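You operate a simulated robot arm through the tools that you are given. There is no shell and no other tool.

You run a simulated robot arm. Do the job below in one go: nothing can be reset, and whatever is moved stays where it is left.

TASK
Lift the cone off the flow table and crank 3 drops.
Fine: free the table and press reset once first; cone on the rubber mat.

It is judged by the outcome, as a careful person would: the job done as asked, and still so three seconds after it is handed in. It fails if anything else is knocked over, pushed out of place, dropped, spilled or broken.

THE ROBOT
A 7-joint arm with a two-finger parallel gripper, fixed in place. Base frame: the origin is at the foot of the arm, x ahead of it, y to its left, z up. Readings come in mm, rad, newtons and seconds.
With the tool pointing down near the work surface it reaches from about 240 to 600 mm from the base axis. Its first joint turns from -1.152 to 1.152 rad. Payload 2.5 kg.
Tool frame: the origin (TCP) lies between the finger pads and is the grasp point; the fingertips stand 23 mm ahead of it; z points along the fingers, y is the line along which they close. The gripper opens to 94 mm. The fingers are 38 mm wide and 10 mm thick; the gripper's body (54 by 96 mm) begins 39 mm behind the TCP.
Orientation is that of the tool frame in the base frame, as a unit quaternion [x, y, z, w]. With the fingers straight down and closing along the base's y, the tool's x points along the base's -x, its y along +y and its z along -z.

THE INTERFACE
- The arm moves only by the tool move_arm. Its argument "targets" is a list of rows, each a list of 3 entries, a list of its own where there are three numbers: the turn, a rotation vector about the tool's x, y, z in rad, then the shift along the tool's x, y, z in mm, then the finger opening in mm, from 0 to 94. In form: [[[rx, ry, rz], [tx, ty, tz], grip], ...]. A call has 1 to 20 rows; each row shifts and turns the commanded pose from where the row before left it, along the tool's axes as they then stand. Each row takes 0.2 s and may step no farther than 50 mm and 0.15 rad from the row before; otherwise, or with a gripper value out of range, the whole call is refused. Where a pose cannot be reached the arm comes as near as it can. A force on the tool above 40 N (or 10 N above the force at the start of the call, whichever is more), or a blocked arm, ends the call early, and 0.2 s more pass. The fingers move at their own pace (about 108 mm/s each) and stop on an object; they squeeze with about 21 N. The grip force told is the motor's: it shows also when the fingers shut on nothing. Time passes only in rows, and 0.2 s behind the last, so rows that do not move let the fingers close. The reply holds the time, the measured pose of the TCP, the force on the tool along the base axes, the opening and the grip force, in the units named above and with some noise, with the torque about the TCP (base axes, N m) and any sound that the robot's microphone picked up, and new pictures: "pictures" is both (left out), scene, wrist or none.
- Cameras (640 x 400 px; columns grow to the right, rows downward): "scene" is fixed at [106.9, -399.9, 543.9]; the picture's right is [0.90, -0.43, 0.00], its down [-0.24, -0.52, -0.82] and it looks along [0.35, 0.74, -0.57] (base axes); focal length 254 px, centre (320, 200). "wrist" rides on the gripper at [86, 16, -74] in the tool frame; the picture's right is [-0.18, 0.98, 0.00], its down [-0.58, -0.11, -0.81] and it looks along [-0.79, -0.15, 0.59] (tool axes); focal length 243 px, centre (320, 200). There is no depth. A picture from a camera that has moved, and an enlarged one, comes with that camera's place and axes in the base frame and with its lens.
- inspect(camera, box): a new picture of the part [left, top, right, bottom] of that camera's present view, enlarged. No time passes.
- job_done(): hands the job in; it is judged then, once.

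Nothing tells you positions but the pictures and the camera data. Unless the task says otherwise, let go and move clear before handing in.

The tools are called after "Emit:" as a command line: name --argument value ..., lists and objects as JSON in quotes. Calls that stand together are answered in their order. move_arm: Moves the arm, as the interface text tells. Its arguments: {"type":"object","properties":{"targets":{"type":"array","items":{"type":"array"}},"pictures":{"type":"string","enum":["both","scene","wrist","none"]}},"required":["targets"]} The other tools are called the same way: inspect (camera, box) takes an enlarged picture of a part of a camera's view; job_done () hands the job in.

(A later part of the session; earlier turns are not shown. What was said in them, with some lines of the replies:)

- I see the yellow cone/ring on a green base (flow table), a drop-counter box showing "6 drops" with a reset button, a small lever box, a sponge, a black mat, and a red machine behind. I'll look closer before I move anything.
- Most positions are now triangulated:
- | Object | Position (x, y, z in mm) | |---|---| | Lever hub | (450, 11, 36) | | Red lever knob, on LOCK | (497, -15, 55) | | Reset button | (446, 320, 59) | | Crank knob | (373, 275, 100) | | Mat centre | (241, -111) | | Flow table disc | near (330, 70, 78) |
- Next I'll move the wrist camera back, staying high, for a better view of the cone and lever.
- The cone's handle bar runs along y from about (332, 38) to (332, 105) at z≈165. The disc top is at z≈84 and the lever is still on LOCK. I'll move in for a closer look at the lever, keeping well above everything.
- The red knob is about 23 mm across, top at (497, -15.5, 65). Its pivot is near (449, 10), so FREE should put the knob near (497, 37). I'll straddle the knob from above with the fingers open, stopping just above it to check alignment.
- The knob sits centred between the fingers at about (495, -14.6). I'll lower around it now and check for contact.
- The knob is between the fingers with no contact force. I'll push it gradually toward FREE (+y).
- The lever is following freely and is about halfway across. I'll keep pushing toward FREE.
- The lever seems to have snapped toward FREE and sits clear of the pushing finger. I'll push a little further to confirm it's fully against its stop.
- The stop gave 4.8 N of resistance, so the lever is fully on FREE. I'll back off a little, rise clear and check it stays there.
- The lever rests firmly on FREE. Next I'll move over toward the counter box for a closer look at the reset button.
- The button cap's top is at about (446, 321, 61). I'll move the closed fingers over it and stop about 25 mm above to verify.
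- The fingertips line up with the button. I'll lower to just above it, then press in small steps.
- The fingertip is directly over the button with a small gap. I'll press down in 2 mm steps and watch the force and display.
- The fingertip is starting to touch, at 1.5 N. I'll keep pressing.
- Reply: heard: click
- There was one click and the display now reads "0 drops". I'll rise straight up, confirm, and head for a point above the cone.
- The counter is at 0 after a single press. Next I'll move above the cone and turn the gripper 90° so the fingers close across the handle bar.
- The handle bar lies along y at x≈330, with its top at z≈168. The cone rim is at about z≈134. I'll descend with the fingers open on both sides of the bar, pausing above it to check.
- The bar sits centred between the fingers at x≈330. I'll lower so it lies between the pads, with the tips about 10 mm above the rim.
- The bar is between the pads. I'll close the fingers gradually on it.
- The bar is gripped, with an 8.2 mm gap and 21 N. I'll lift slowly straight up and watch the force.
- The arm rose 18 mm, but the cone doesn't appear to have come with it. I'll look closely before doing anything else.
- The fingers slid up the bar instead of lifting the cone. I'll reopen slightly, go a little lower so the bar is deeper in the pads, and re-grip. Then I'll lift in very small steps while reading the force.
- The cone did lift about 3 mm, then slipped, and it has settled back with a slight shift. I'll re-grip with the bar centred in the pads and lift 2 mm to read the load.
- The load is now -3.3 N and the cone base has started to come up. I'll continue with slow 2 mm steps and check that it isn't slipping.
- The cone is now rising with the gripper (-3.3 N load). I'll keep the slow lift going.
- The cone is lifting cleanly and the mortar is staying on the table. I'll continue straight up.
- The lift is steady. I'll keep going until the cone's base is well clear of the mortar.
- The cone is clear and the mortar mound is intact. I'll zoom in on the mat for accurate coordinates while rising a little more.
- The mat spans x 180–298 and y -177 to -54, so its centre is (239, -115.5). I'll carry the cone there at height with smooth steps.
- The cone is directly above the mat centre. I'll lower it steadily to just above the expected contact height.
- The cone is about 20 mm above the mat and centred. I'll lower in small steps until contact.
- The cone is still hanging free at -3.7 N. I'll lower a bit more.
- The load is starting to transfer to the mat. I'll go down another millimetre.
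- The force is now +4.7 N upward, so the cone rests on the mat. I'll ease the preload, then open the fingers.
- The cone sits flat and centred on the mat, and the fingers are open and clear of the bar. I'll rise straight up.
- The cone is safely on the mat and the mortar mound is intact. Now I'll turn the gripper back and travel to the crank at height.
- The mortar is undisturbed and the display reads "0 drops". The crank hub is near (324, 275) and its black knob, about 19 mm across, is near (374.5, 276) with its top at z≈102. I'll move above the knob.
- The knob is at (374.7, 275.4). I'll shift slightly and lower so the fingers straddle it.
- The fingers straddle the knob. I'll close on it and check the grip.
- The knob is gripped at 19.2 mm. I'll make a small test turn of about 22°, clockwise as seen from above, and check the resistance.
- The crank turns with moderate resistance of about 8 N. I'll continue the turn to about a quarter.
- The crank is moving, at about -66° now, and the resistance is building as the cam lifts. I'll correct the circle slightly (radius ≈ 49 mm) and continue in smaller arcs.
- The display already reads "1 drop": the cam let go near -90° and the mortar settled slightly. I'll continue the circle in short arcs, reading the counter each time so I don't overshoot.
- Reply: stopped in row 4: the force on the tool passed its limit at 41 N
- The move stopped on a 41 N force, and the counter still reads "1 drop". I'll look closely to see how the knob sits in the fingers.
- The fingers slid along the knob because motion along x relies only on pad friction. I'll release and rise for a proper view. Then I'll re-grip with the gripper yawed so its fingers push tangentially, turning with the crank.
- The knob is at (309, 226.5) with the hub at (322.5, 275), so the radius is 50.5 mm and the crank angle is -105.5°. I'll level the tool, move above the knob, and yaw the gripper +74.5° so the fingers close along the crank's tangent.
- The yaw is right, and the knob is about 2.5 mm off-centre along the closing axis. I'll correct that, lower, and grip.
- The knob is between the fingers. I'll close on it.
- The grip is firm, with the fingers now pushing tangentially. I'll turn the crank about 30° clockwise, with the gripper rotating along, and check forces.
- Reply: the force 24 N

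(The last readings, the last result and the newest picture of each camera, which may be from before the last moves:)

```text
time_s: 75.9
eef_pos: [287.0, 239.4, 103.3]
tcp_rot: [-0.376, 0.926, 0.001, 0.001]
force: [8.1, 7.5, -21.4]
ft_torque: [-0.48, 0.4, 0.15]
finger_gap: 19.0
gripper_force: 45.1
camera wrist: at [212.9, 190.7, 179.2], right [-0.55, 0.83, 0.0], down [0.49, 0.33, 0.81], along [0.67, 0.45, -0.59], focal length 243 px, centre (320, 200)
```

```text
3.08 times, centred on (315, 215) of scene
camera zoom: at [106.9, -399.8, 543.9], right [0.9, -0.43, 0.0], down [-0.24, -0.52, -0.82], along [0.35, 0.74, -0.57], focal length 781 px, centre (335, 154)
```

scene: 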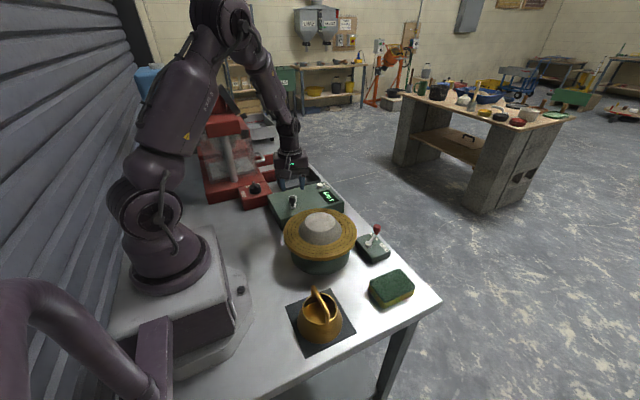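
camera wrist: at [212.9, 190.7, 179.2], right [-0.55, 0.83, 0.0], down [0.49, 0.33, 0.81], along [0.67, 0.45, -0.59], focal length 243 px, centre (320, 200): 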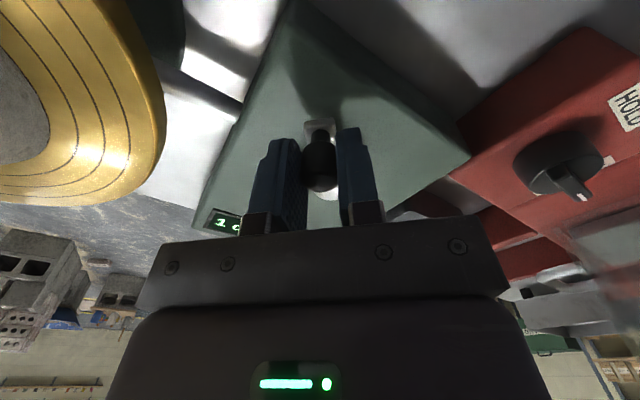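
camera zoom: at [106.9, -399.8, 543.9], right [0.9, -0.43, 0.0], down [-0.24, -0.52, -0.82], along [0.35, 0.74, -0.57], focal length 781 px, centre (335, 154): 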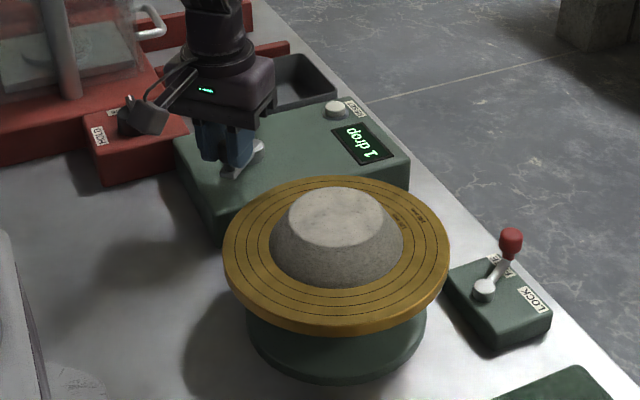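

The turn is working with almost no tangential resistance, but some radial and vertical strain has built up. I'll briefly open the fingers to relax it, then re-close.

Emit:
move_arm --targets '[[[0, 0, 0], [0, 0, 0], 24], [[0, 0, 0], [0, 0, 0], 26], [[0, 0, 0], [0, 0, 0], 26]]' --pictures "wrist"

Emit:
inspect --camera "wrist" --box '[200, 0, 440, 230]'

Emit:
inspect --camera "scene" --box '[270, 155, 340, 220]'

```text
time_s: 76.7
eef_pos: [286.9, 238.0, 105.3]
tcp_rot: [-0.378, 0.926, -0.001, 0.0]
force: [2.8, -2.5, 2.0]
ft_torque: [-0.03, -0.08, -0.04]
finger_gap: 27.3
gripper_force: 1.4
camera wrist: at [213.0, 190.2, 179.7], right [-0.56, 0.83, 0.0], down [0.49, 0.33, 0.81], along [0.67, 0.45, -0.59], focal length 243 px, centre (320, 200)
```

wrist: 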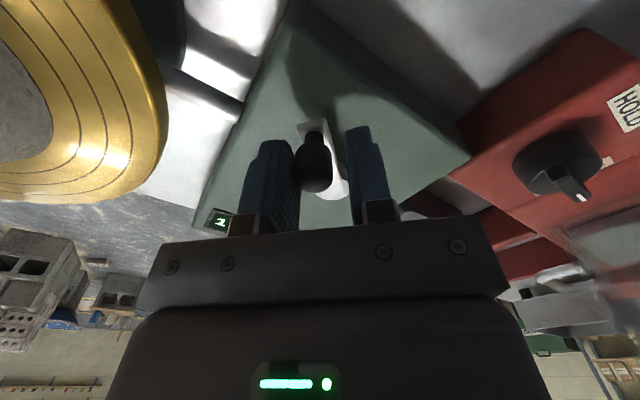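

```text
1.74 times, centred on (320, 115) of wrist
camera zoom: at [213.0, 190.2, 179.7], right [-0.56, 0.83, 0.0], down [0.49, 0.33, 0.81], along [0.67, 0.45, -0.59], focal length 422 px, centre (320, 348)
```

zoom: 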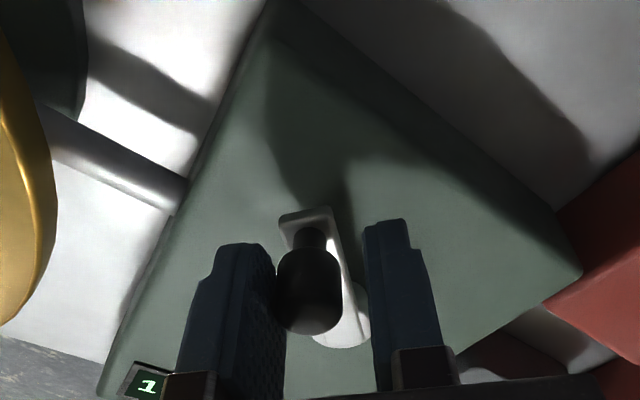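

```text
6.15 times, centred on (305, 188) of scene
camera zoom: at [106.9, -399.9, 543.9], right [0.9, -0.43, 0.0], down [-0.24, -0.52, -0.82], along [0.35, 0.74, -0.57], focal length 1561 px, centre (412, 277)
```

zoom: 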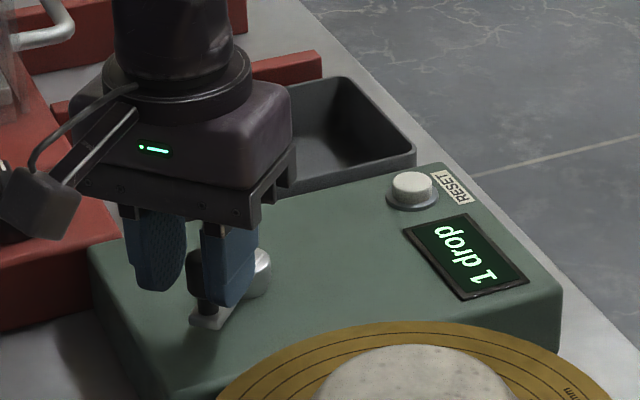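

With a loose cage the knob rests against the trailing finger, so the crank can be pushed without strain. I'll keep a loose 25 mm gap and push it around with the gripper yawing along.

Emit:
move_arm --targets '[[[0, 0, 0.13], [-0.42, 6.5, 0], 25], [[0, 0, 0.13], [-0.42, 6.5, 0], 25], [[0, 0, 0.13], [-0.42, 6.5, 0], 25], [[0, 0, 0.13], [-0.42, 6.5, 0], 25]]' --pictures "wrist"

Emit:
inspect --camera "wrist" --box '[200, 0, 440, 230]'

Emit:
inspect --camera "scene" --box '[265, 140, 365, 230]'

```text
time_s: 77.7
eef_pos: [275.6, 262.3, 106.3]
tcp_rot: [-0.125, 0.992, 0.0, 0.0]
force: [-0.7, -3.8, -0.1]
ft_torque: [-0.05, -0.01, -0.03]
finger_gap: 26.6
gripper_force: 2.0
camera wrist: at [185.5, 256.7, 180.1], right [-0.07, 1.0, 0.0], down [0.59, 0.04, 0.81], along [0.8, 0.05, -0.59], focal length 243 px, centre (320, 200)
```

wrist: 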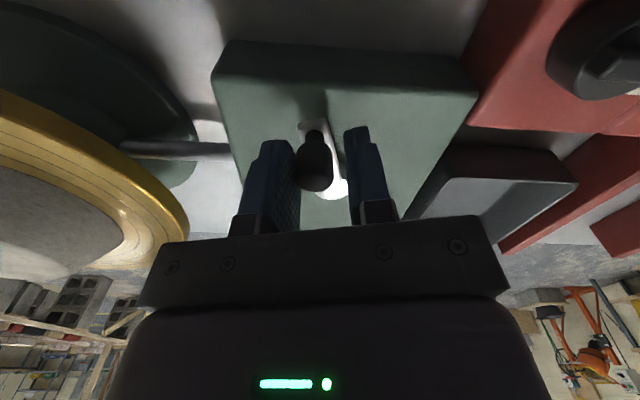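

```text
1.74 times, centred on (320, 115) of wrist
camera zoom: at [185.5, 256.7, 180.1], right [-0.07, 1.0, 0.0], down [0.59, 0.04, 0.81], along [0.8, 0.05, -0.59], focal length 422 px, centre (320, 348)
```

zoom: 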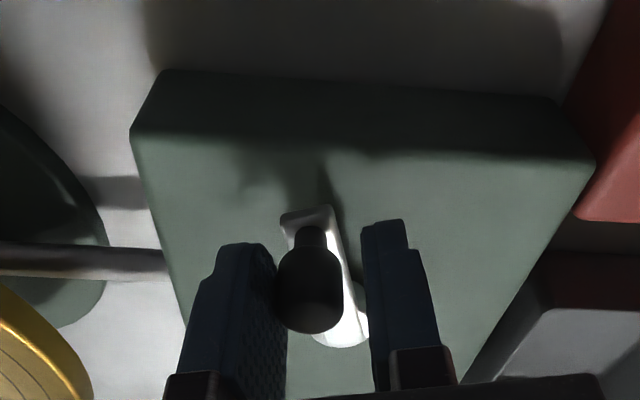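

```text
4.44 times, centred on (315, 185) of scene
camera zoom: at [106.9, -399.9, 543.9], right [0.9, -0.43, 0.0], down [-0.24, -0.52, -0.82], along [0.35, 0.74, -0.57], focal length 1128 px, centre (342, 267)
```

zoom: 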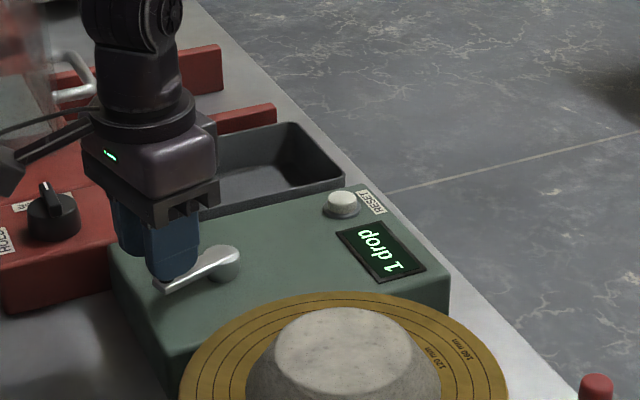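

This works smoothly, with about 4 N of push and no strain. I'll continue around.

Emit:
move_arm --targets '[[[0, 0, 0.13], [-0.42, 6.5, 0], 25], [[0, 0, 0.13], [-0.42, 6.5, 0], 25], [[0, 0, 0.13], [-0.42, 6.5, 0], 25], [[0, 0, 0.13], [-0.42, 6.5, 0], 25], [[0, 0, 0.13], [-0.42, 6.5, 0], 25], [[0, 0, 0.13], [-0.42, 6.5, 0], 25]]' --pictures "wrist"

Emit:
inspect --camera "wrist" --box '[200, 0, 440, 230]'

Emit:
inspect --camera "scene" --box '[265, 140, 365, 230]'

```text
time_s: 79.1
eef_pos: [278.9, 299.2, 106.2]
tcp_rot: [0.261, 0.965, -0.002, 0.001]
force: [-1.7, -2.9, 0.8]
ft_torque: [-0.1, 0.05, 0.02]
finger_gap: 26.7
gripper_force: 1.7
camera wrist: at [211.8, 357.7, 180.1], right [0.65, 0.76, 0.0], down [0.45, -0.39, 0.81], along [0.61, -0.53, -0.59], focal length 243 px, centre (320, 200)
```

wrist: 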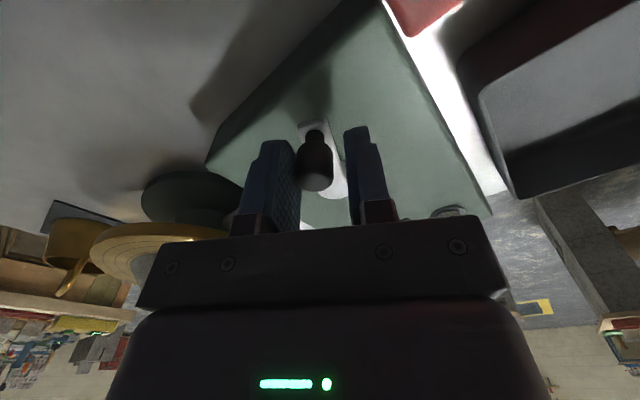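

```text
1.74 times, centred on (320, 115) of wrist
camera zoom: at [211.8, 357.7, 180.1], right [0.65, 0.76, 0.0], down [0.45, -0.39, 0.81], along [0.61, -0.53, -0.59], focal length 422 px, centre (320, 348)
```

zoom: 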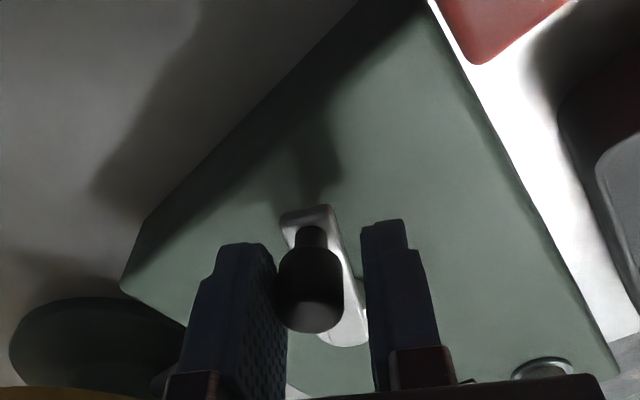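

```text
4.44 times, centred on (315, 185) of scene
camera zoom: at [106.9, -399.9, 543.9], right [0.9, -0.43, 0.0], down [-0.24, -0.52, -0.82], along [0.35, 0.74, -0.57], focal length 1128 px, centre (342, 267)
```

zoom: 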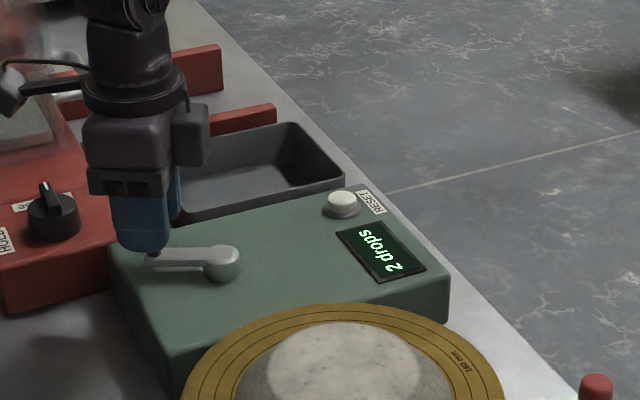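

The display now reads "2 drops", so the cam drops more often than once per turn. I'll advance about 15° at a time and check the counter each time, to stop exactly at 3.

Emit:
move_arm --targets '[[[0, 0, 0.13], [-0.42, 6.5, 0], 25], [[0, 0, 0.13], [-0.42, 6.5, 0], 25]]' --pictures "wrist"

Emit:
inspect --camera "scene" --box '[265, 140, 365, 230]'

```text
time_s: 79.7
eef_pos: [287.9, 310.7, 105.9]
tcp_rot: [0.384, 0.924, 0.0, 0.0]
force: [-3.6, -1.6, -1.2]
ft_torque: [-0.06, 0.04, -0.03]
finger_gap: 26.6
gripper_force: 1.5
camera wrist: at [236.7, 383.6, 181.0], right [0.83, 0.56, 0.0], down [0.33, -0.49, 0.81], along [0.45, -0.67, -0.59], focal length 243 px, centre (320, 200)
```

wrist: 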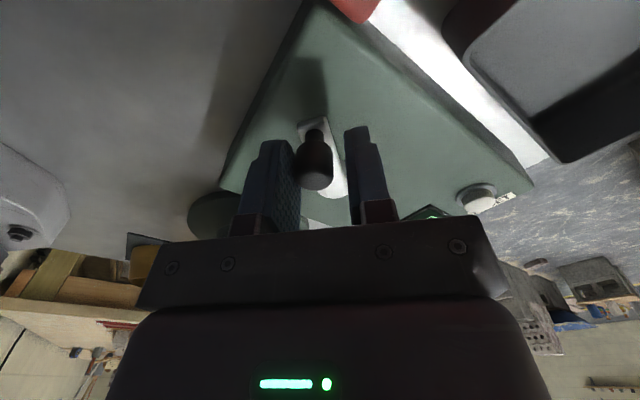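

```text
4.44 times, centred on (315, 185) of scene
camera zoom: at [106.9, -399.9, 543.9], right [0.9, -0.43, 0.0], down [-0.24, -0.52, -0.82], along [0.35, 0.74, -0.57], focal length 1128 px, centre (342, 267)
```

zoom: 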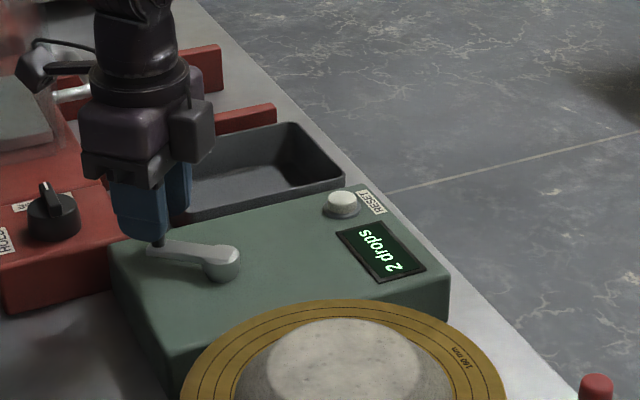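

Emit:
move_arm --targets '[[[0, 0, 0.13], [-0.42, 6.5, 0], 25], [[0, 0, 0.13], [-0.42, 6.5, 0], 25]]' --pictures "wrist"

Emit:
inspect --camera "scene" --box '[265, 140, 365, 230]'

```text
time_s: 80.3
eef_pos: [296.7, 319.0, 105.9]
tcp_rot: [0.5, 0.866, 0.001, 0.001]
force: [-2.5, -1.2, -0.9]
ft_torque: [0.01, 0.08, 0.02]
finger_gap: 26.9
gripper_force: 2.1
camera wrist: at [267.0, 401.7, 180.7], right [0.94, 0.33, 0.0], down [0.2, -0.56, 0.81], along [0.27, -0.76, -0.59], focal length 243 px, centre (320, 200)
```

wrist: 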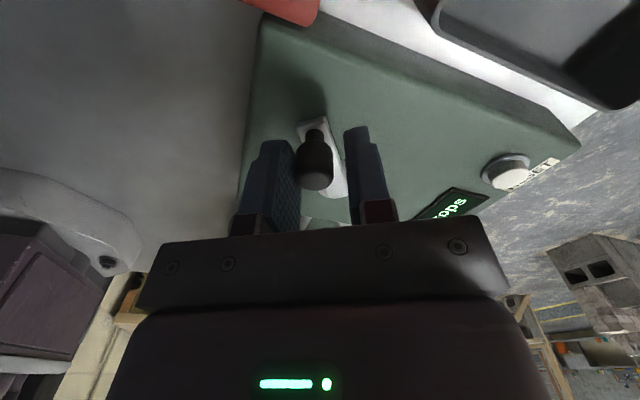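

```text
4.44 times, centred on (315, 185) of scene
camera zoom: at [106.9, -399.9, 543.9], right [0.9, -0.43, 0.0], down [-0.24, -0.52, -0.82], along [0.35, 0.74, -0.57], focal length 1128 px, centre (342, 267)
```

zoom: 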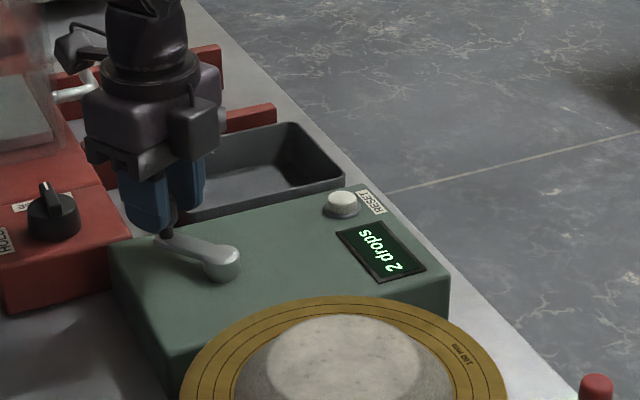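

The counter is still at 2 and the table is visibly lifting again. I'll continue in small steps.

Emit:
move_arm --targets '[[[0, 0, 0.13], [-0.42, 6.5, 0], 25], [[0, 0, 0.13], [-0.42, 6.5, 0], 25]]' --pictures "none"

Emit:
inspect --camera "scene" --box '[265, 140, 365, 230]'

```text
time_s: 80.9
eef_pos: [309.6, 324.2, 106.3]
tcp_rot: [0.608, 0.794, 0.0, -0.001]
force: [-3.7, -1.3, -1.3]
ft_torque: [0.02, 0.02, -0.01]
finger_gap: 26.8
gripper_force: 1.8
```

```text
4.44 times, centred on (315, 185) of scene
camera zoom: at [106.9, -399.9, 543.9], right [0.9, -0.43, 0.0], down [-0.24, -0.52, -0.82], along [0.35, 0.74, -0.57], focal length 1128 px, centre (342, 267)
```

zoom: 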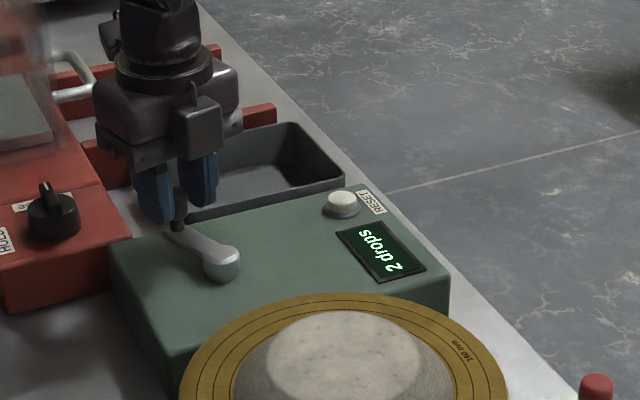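

Emit:
move_arm --targets '[[[0, 0, 0.13], [-0.42, 6.5, 0], 25], [[0, 0, 0.13], [-0.42, 6.5, 0], 25]]' --pictures "wrist"

Emit:
inspect --camera "scene" --box '[265, 140, 365, 230]'

```text
time_s: 81.5
eef_pos: [322.8, 325.3, 106.3]
tcp_rot: [0.706, 0.708, 0.001, 0.001]
force: [-1.4, -0.2, 0.3]
ft_torque: [-0.03, 0.0, 0.02]
finger_gap: 25.1
gripper_force: 0.1
camera wrist: at [337.7, 412.0, 181.3], right [0.98, -0.18, 0.0], down [-0.11, -0.58, 0.81], along [-0.14, -0.79, -0.59], focal length 243 px, centre (320, 200)
```

wrist: 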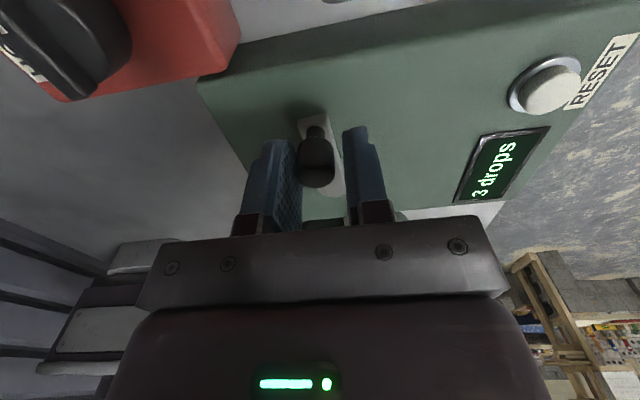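

```text
4.44 times, centred on (315, 185) of scene
camera zoom: at [106.9, -399.9, 543.9], right [0.9, -0.43, 0.0], down [-0.24, -0.52, -0.82], along [0.35, 0.74, -0.57], focal length 1128 px, centre (342, 267)
```

zoom: 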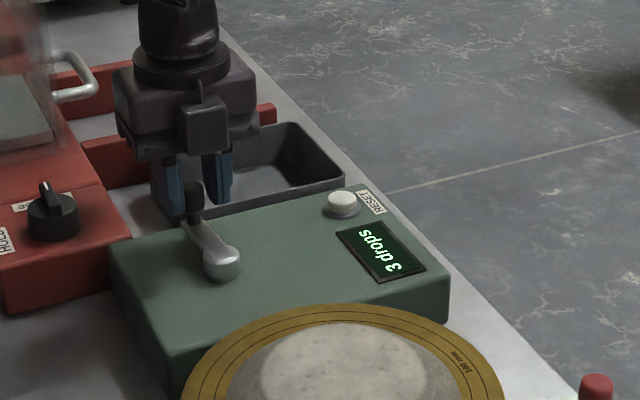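

The display reads "3 drops", so I'm stopping here. I'll open the fingers away from the knob and rise straight up.

Emit:
move_arm --targets '[[[0, 0, 0], [0, 0, 0], 30], [[0, 0, 0], [0, 0, 0], 40], [[0, 0, 0], [0, 0, 0], 44], [[0, 0, 0], [0, 0, -10], 44], [[0, 0, 0], [0, 0, -25], 44], [[0, 0, 0], [0, 0, -40], 44], [[0, 0, 0], [0, 0, -45], 44], [[0, 0, 0], [0, 0, -45], 44], [[0, 0, 0], [0, 0, -30], 44], [[0, 0, 0], [0, 0, 0], 44]]' --pictures "both"

Emit:
inspect --camera "scene" --box '[255, 160, 365, 290]'

```text
time_s: 83.7
eef_pos: [320.4, 324.4, 300.2]
tcp_rot: [0.705, 0.709, -0.001, 0.001]
force: [-0.2, 0.4, 0.2]
ft_torque: [0.0, 0.02, -0.01]
finger_gap: 43.9
gripper_force: 0.1
camera wrist: at [336.0, 410.5, 375.4], right [0.98, -0.18, 0.0], down [-0.11, -0.58, 0.81], along [-0.14, -0.79, -0.59], focal length 243 px, centre (320, 200)
```

scene: 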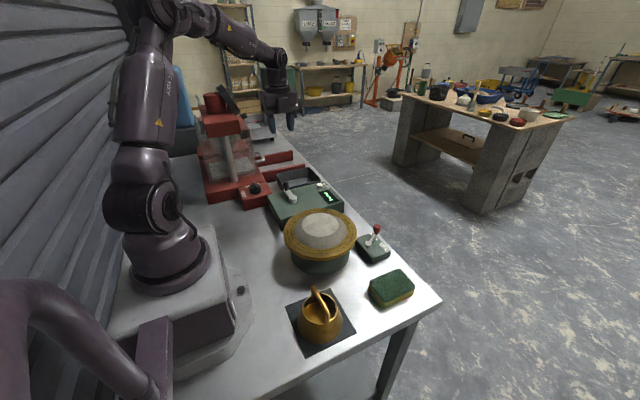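
wrist: 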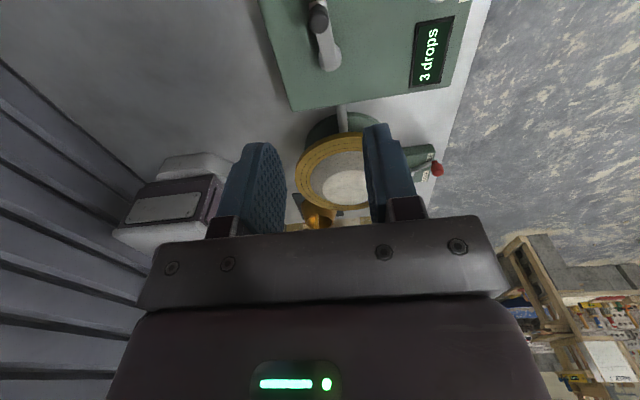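

```text
3.08 times, centred on (310, 225) of scene
camera zoom: at [106.9, -399.9, 543.9], right [0.9, -0.43, 0.0], down [-0.24, -0.52, -0.82], along [0.35, 0.74, -0.57], focal length 781 px, centre (351, 123)
```

zoom: 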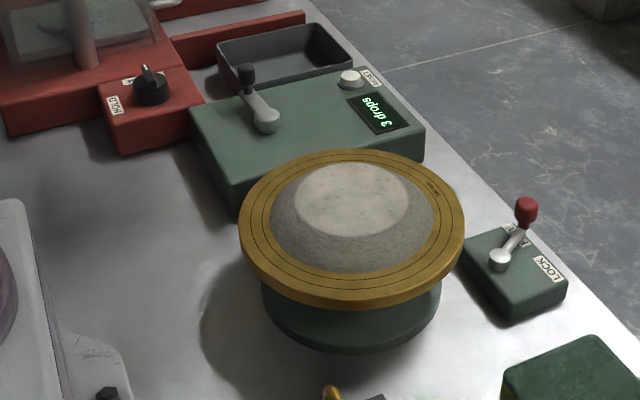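

It shows 3 drops, the mortar has spread evenly, and the arm is clear. I'll do a final check of the lever, cone, display and surroundings.

Emit:
inspect --camera "scene" --box '[345, 220, 405, 270]'

Emit:
inspect --camera "scene" --box '[270, 270, 420, 365]'

Emit:
inspect --camera "scene" --box '[180, 80, 360, 220]'

```text
8.00 times, centred on (375, 245) of scene
camera zoom: at [106.9, -399.9, 543.9], right [0.9, -0.43, 0.0], down [-0.24, -0.52, -0.82], along [0.35, 0.74, -0.57], focal length 2030 px, centre (-120, -160)
```

zoom: 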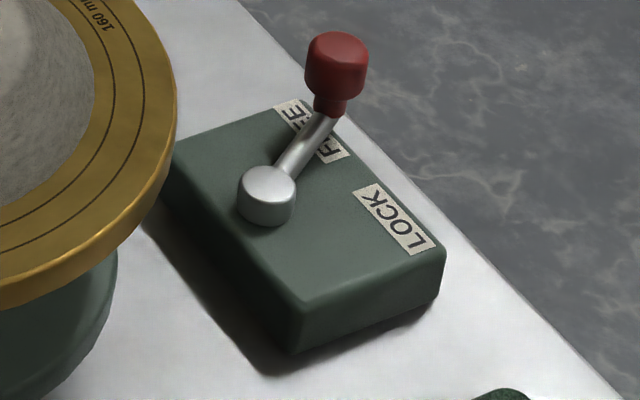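

```text
4.21 times, centred on (345, 318) of scene
camera zoom: at [106.9, -399.9, 543.9], right [0.9, -0.43, 0.0], down [-0.24, -0.52, -0.82], along [0.35, 0.74, -0.57], focal length 1068 px, centre (215, -295)
```

zoom: 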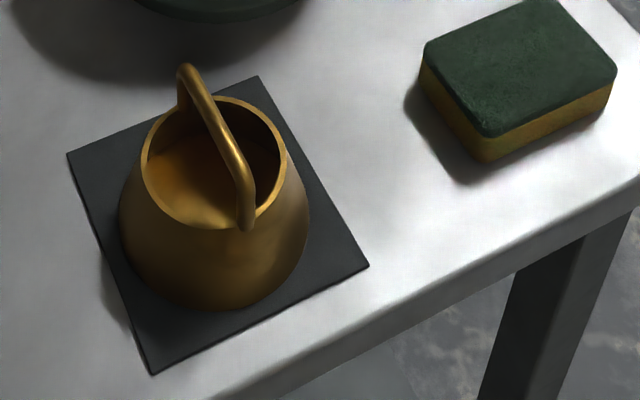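

```text
2.86 times, centred on (270, 150) of scene
camera zoom: at [106.9, -399.9, 543.9], right [0.9, -0.43, 0.0], down [-0.24, -0.52, -0.82], along [0.35, 0.74, -0.57], focal length 725 px, centre (463, 343)
```

zoom: 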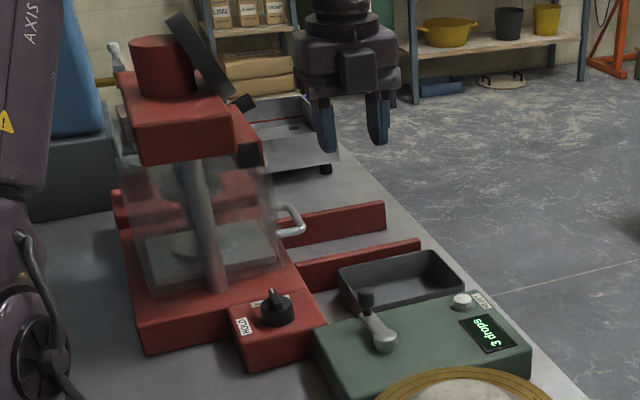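

Everything checks out:

- **Lever:** on FREE.
- **Counter:** "3 drops" after a single reset press.
- **Cone:** upright, fully on the rubber mat.
- **Surroundings:** nothing else has moved, and the arm is clear.

I'm handing in the job.

Emit:
job_done

```text
The job is handed in.
```

The flow table is on FREE, reset was pressed once, the cone is on the rubber mat and the counter reads exactly 3 drops. The mortar spread on the table, nothing else was disturbed, and the arm is clear.

- **Lifting the cone:** on the first try the fingers slipped on the handle, and the cone rose about 3 mm before settling back slightly shifted. I gripped it again and lifted slowly; the mortar mound stayed whole.
- **Cranking:** after the first drop the fingers slid on the knob and the arm stopped on its force limit. I let go and took hold again with the fingers pushing along the turn. The table drops about every quarter turn, so the 3 drops took roughly three quarters of a turn.
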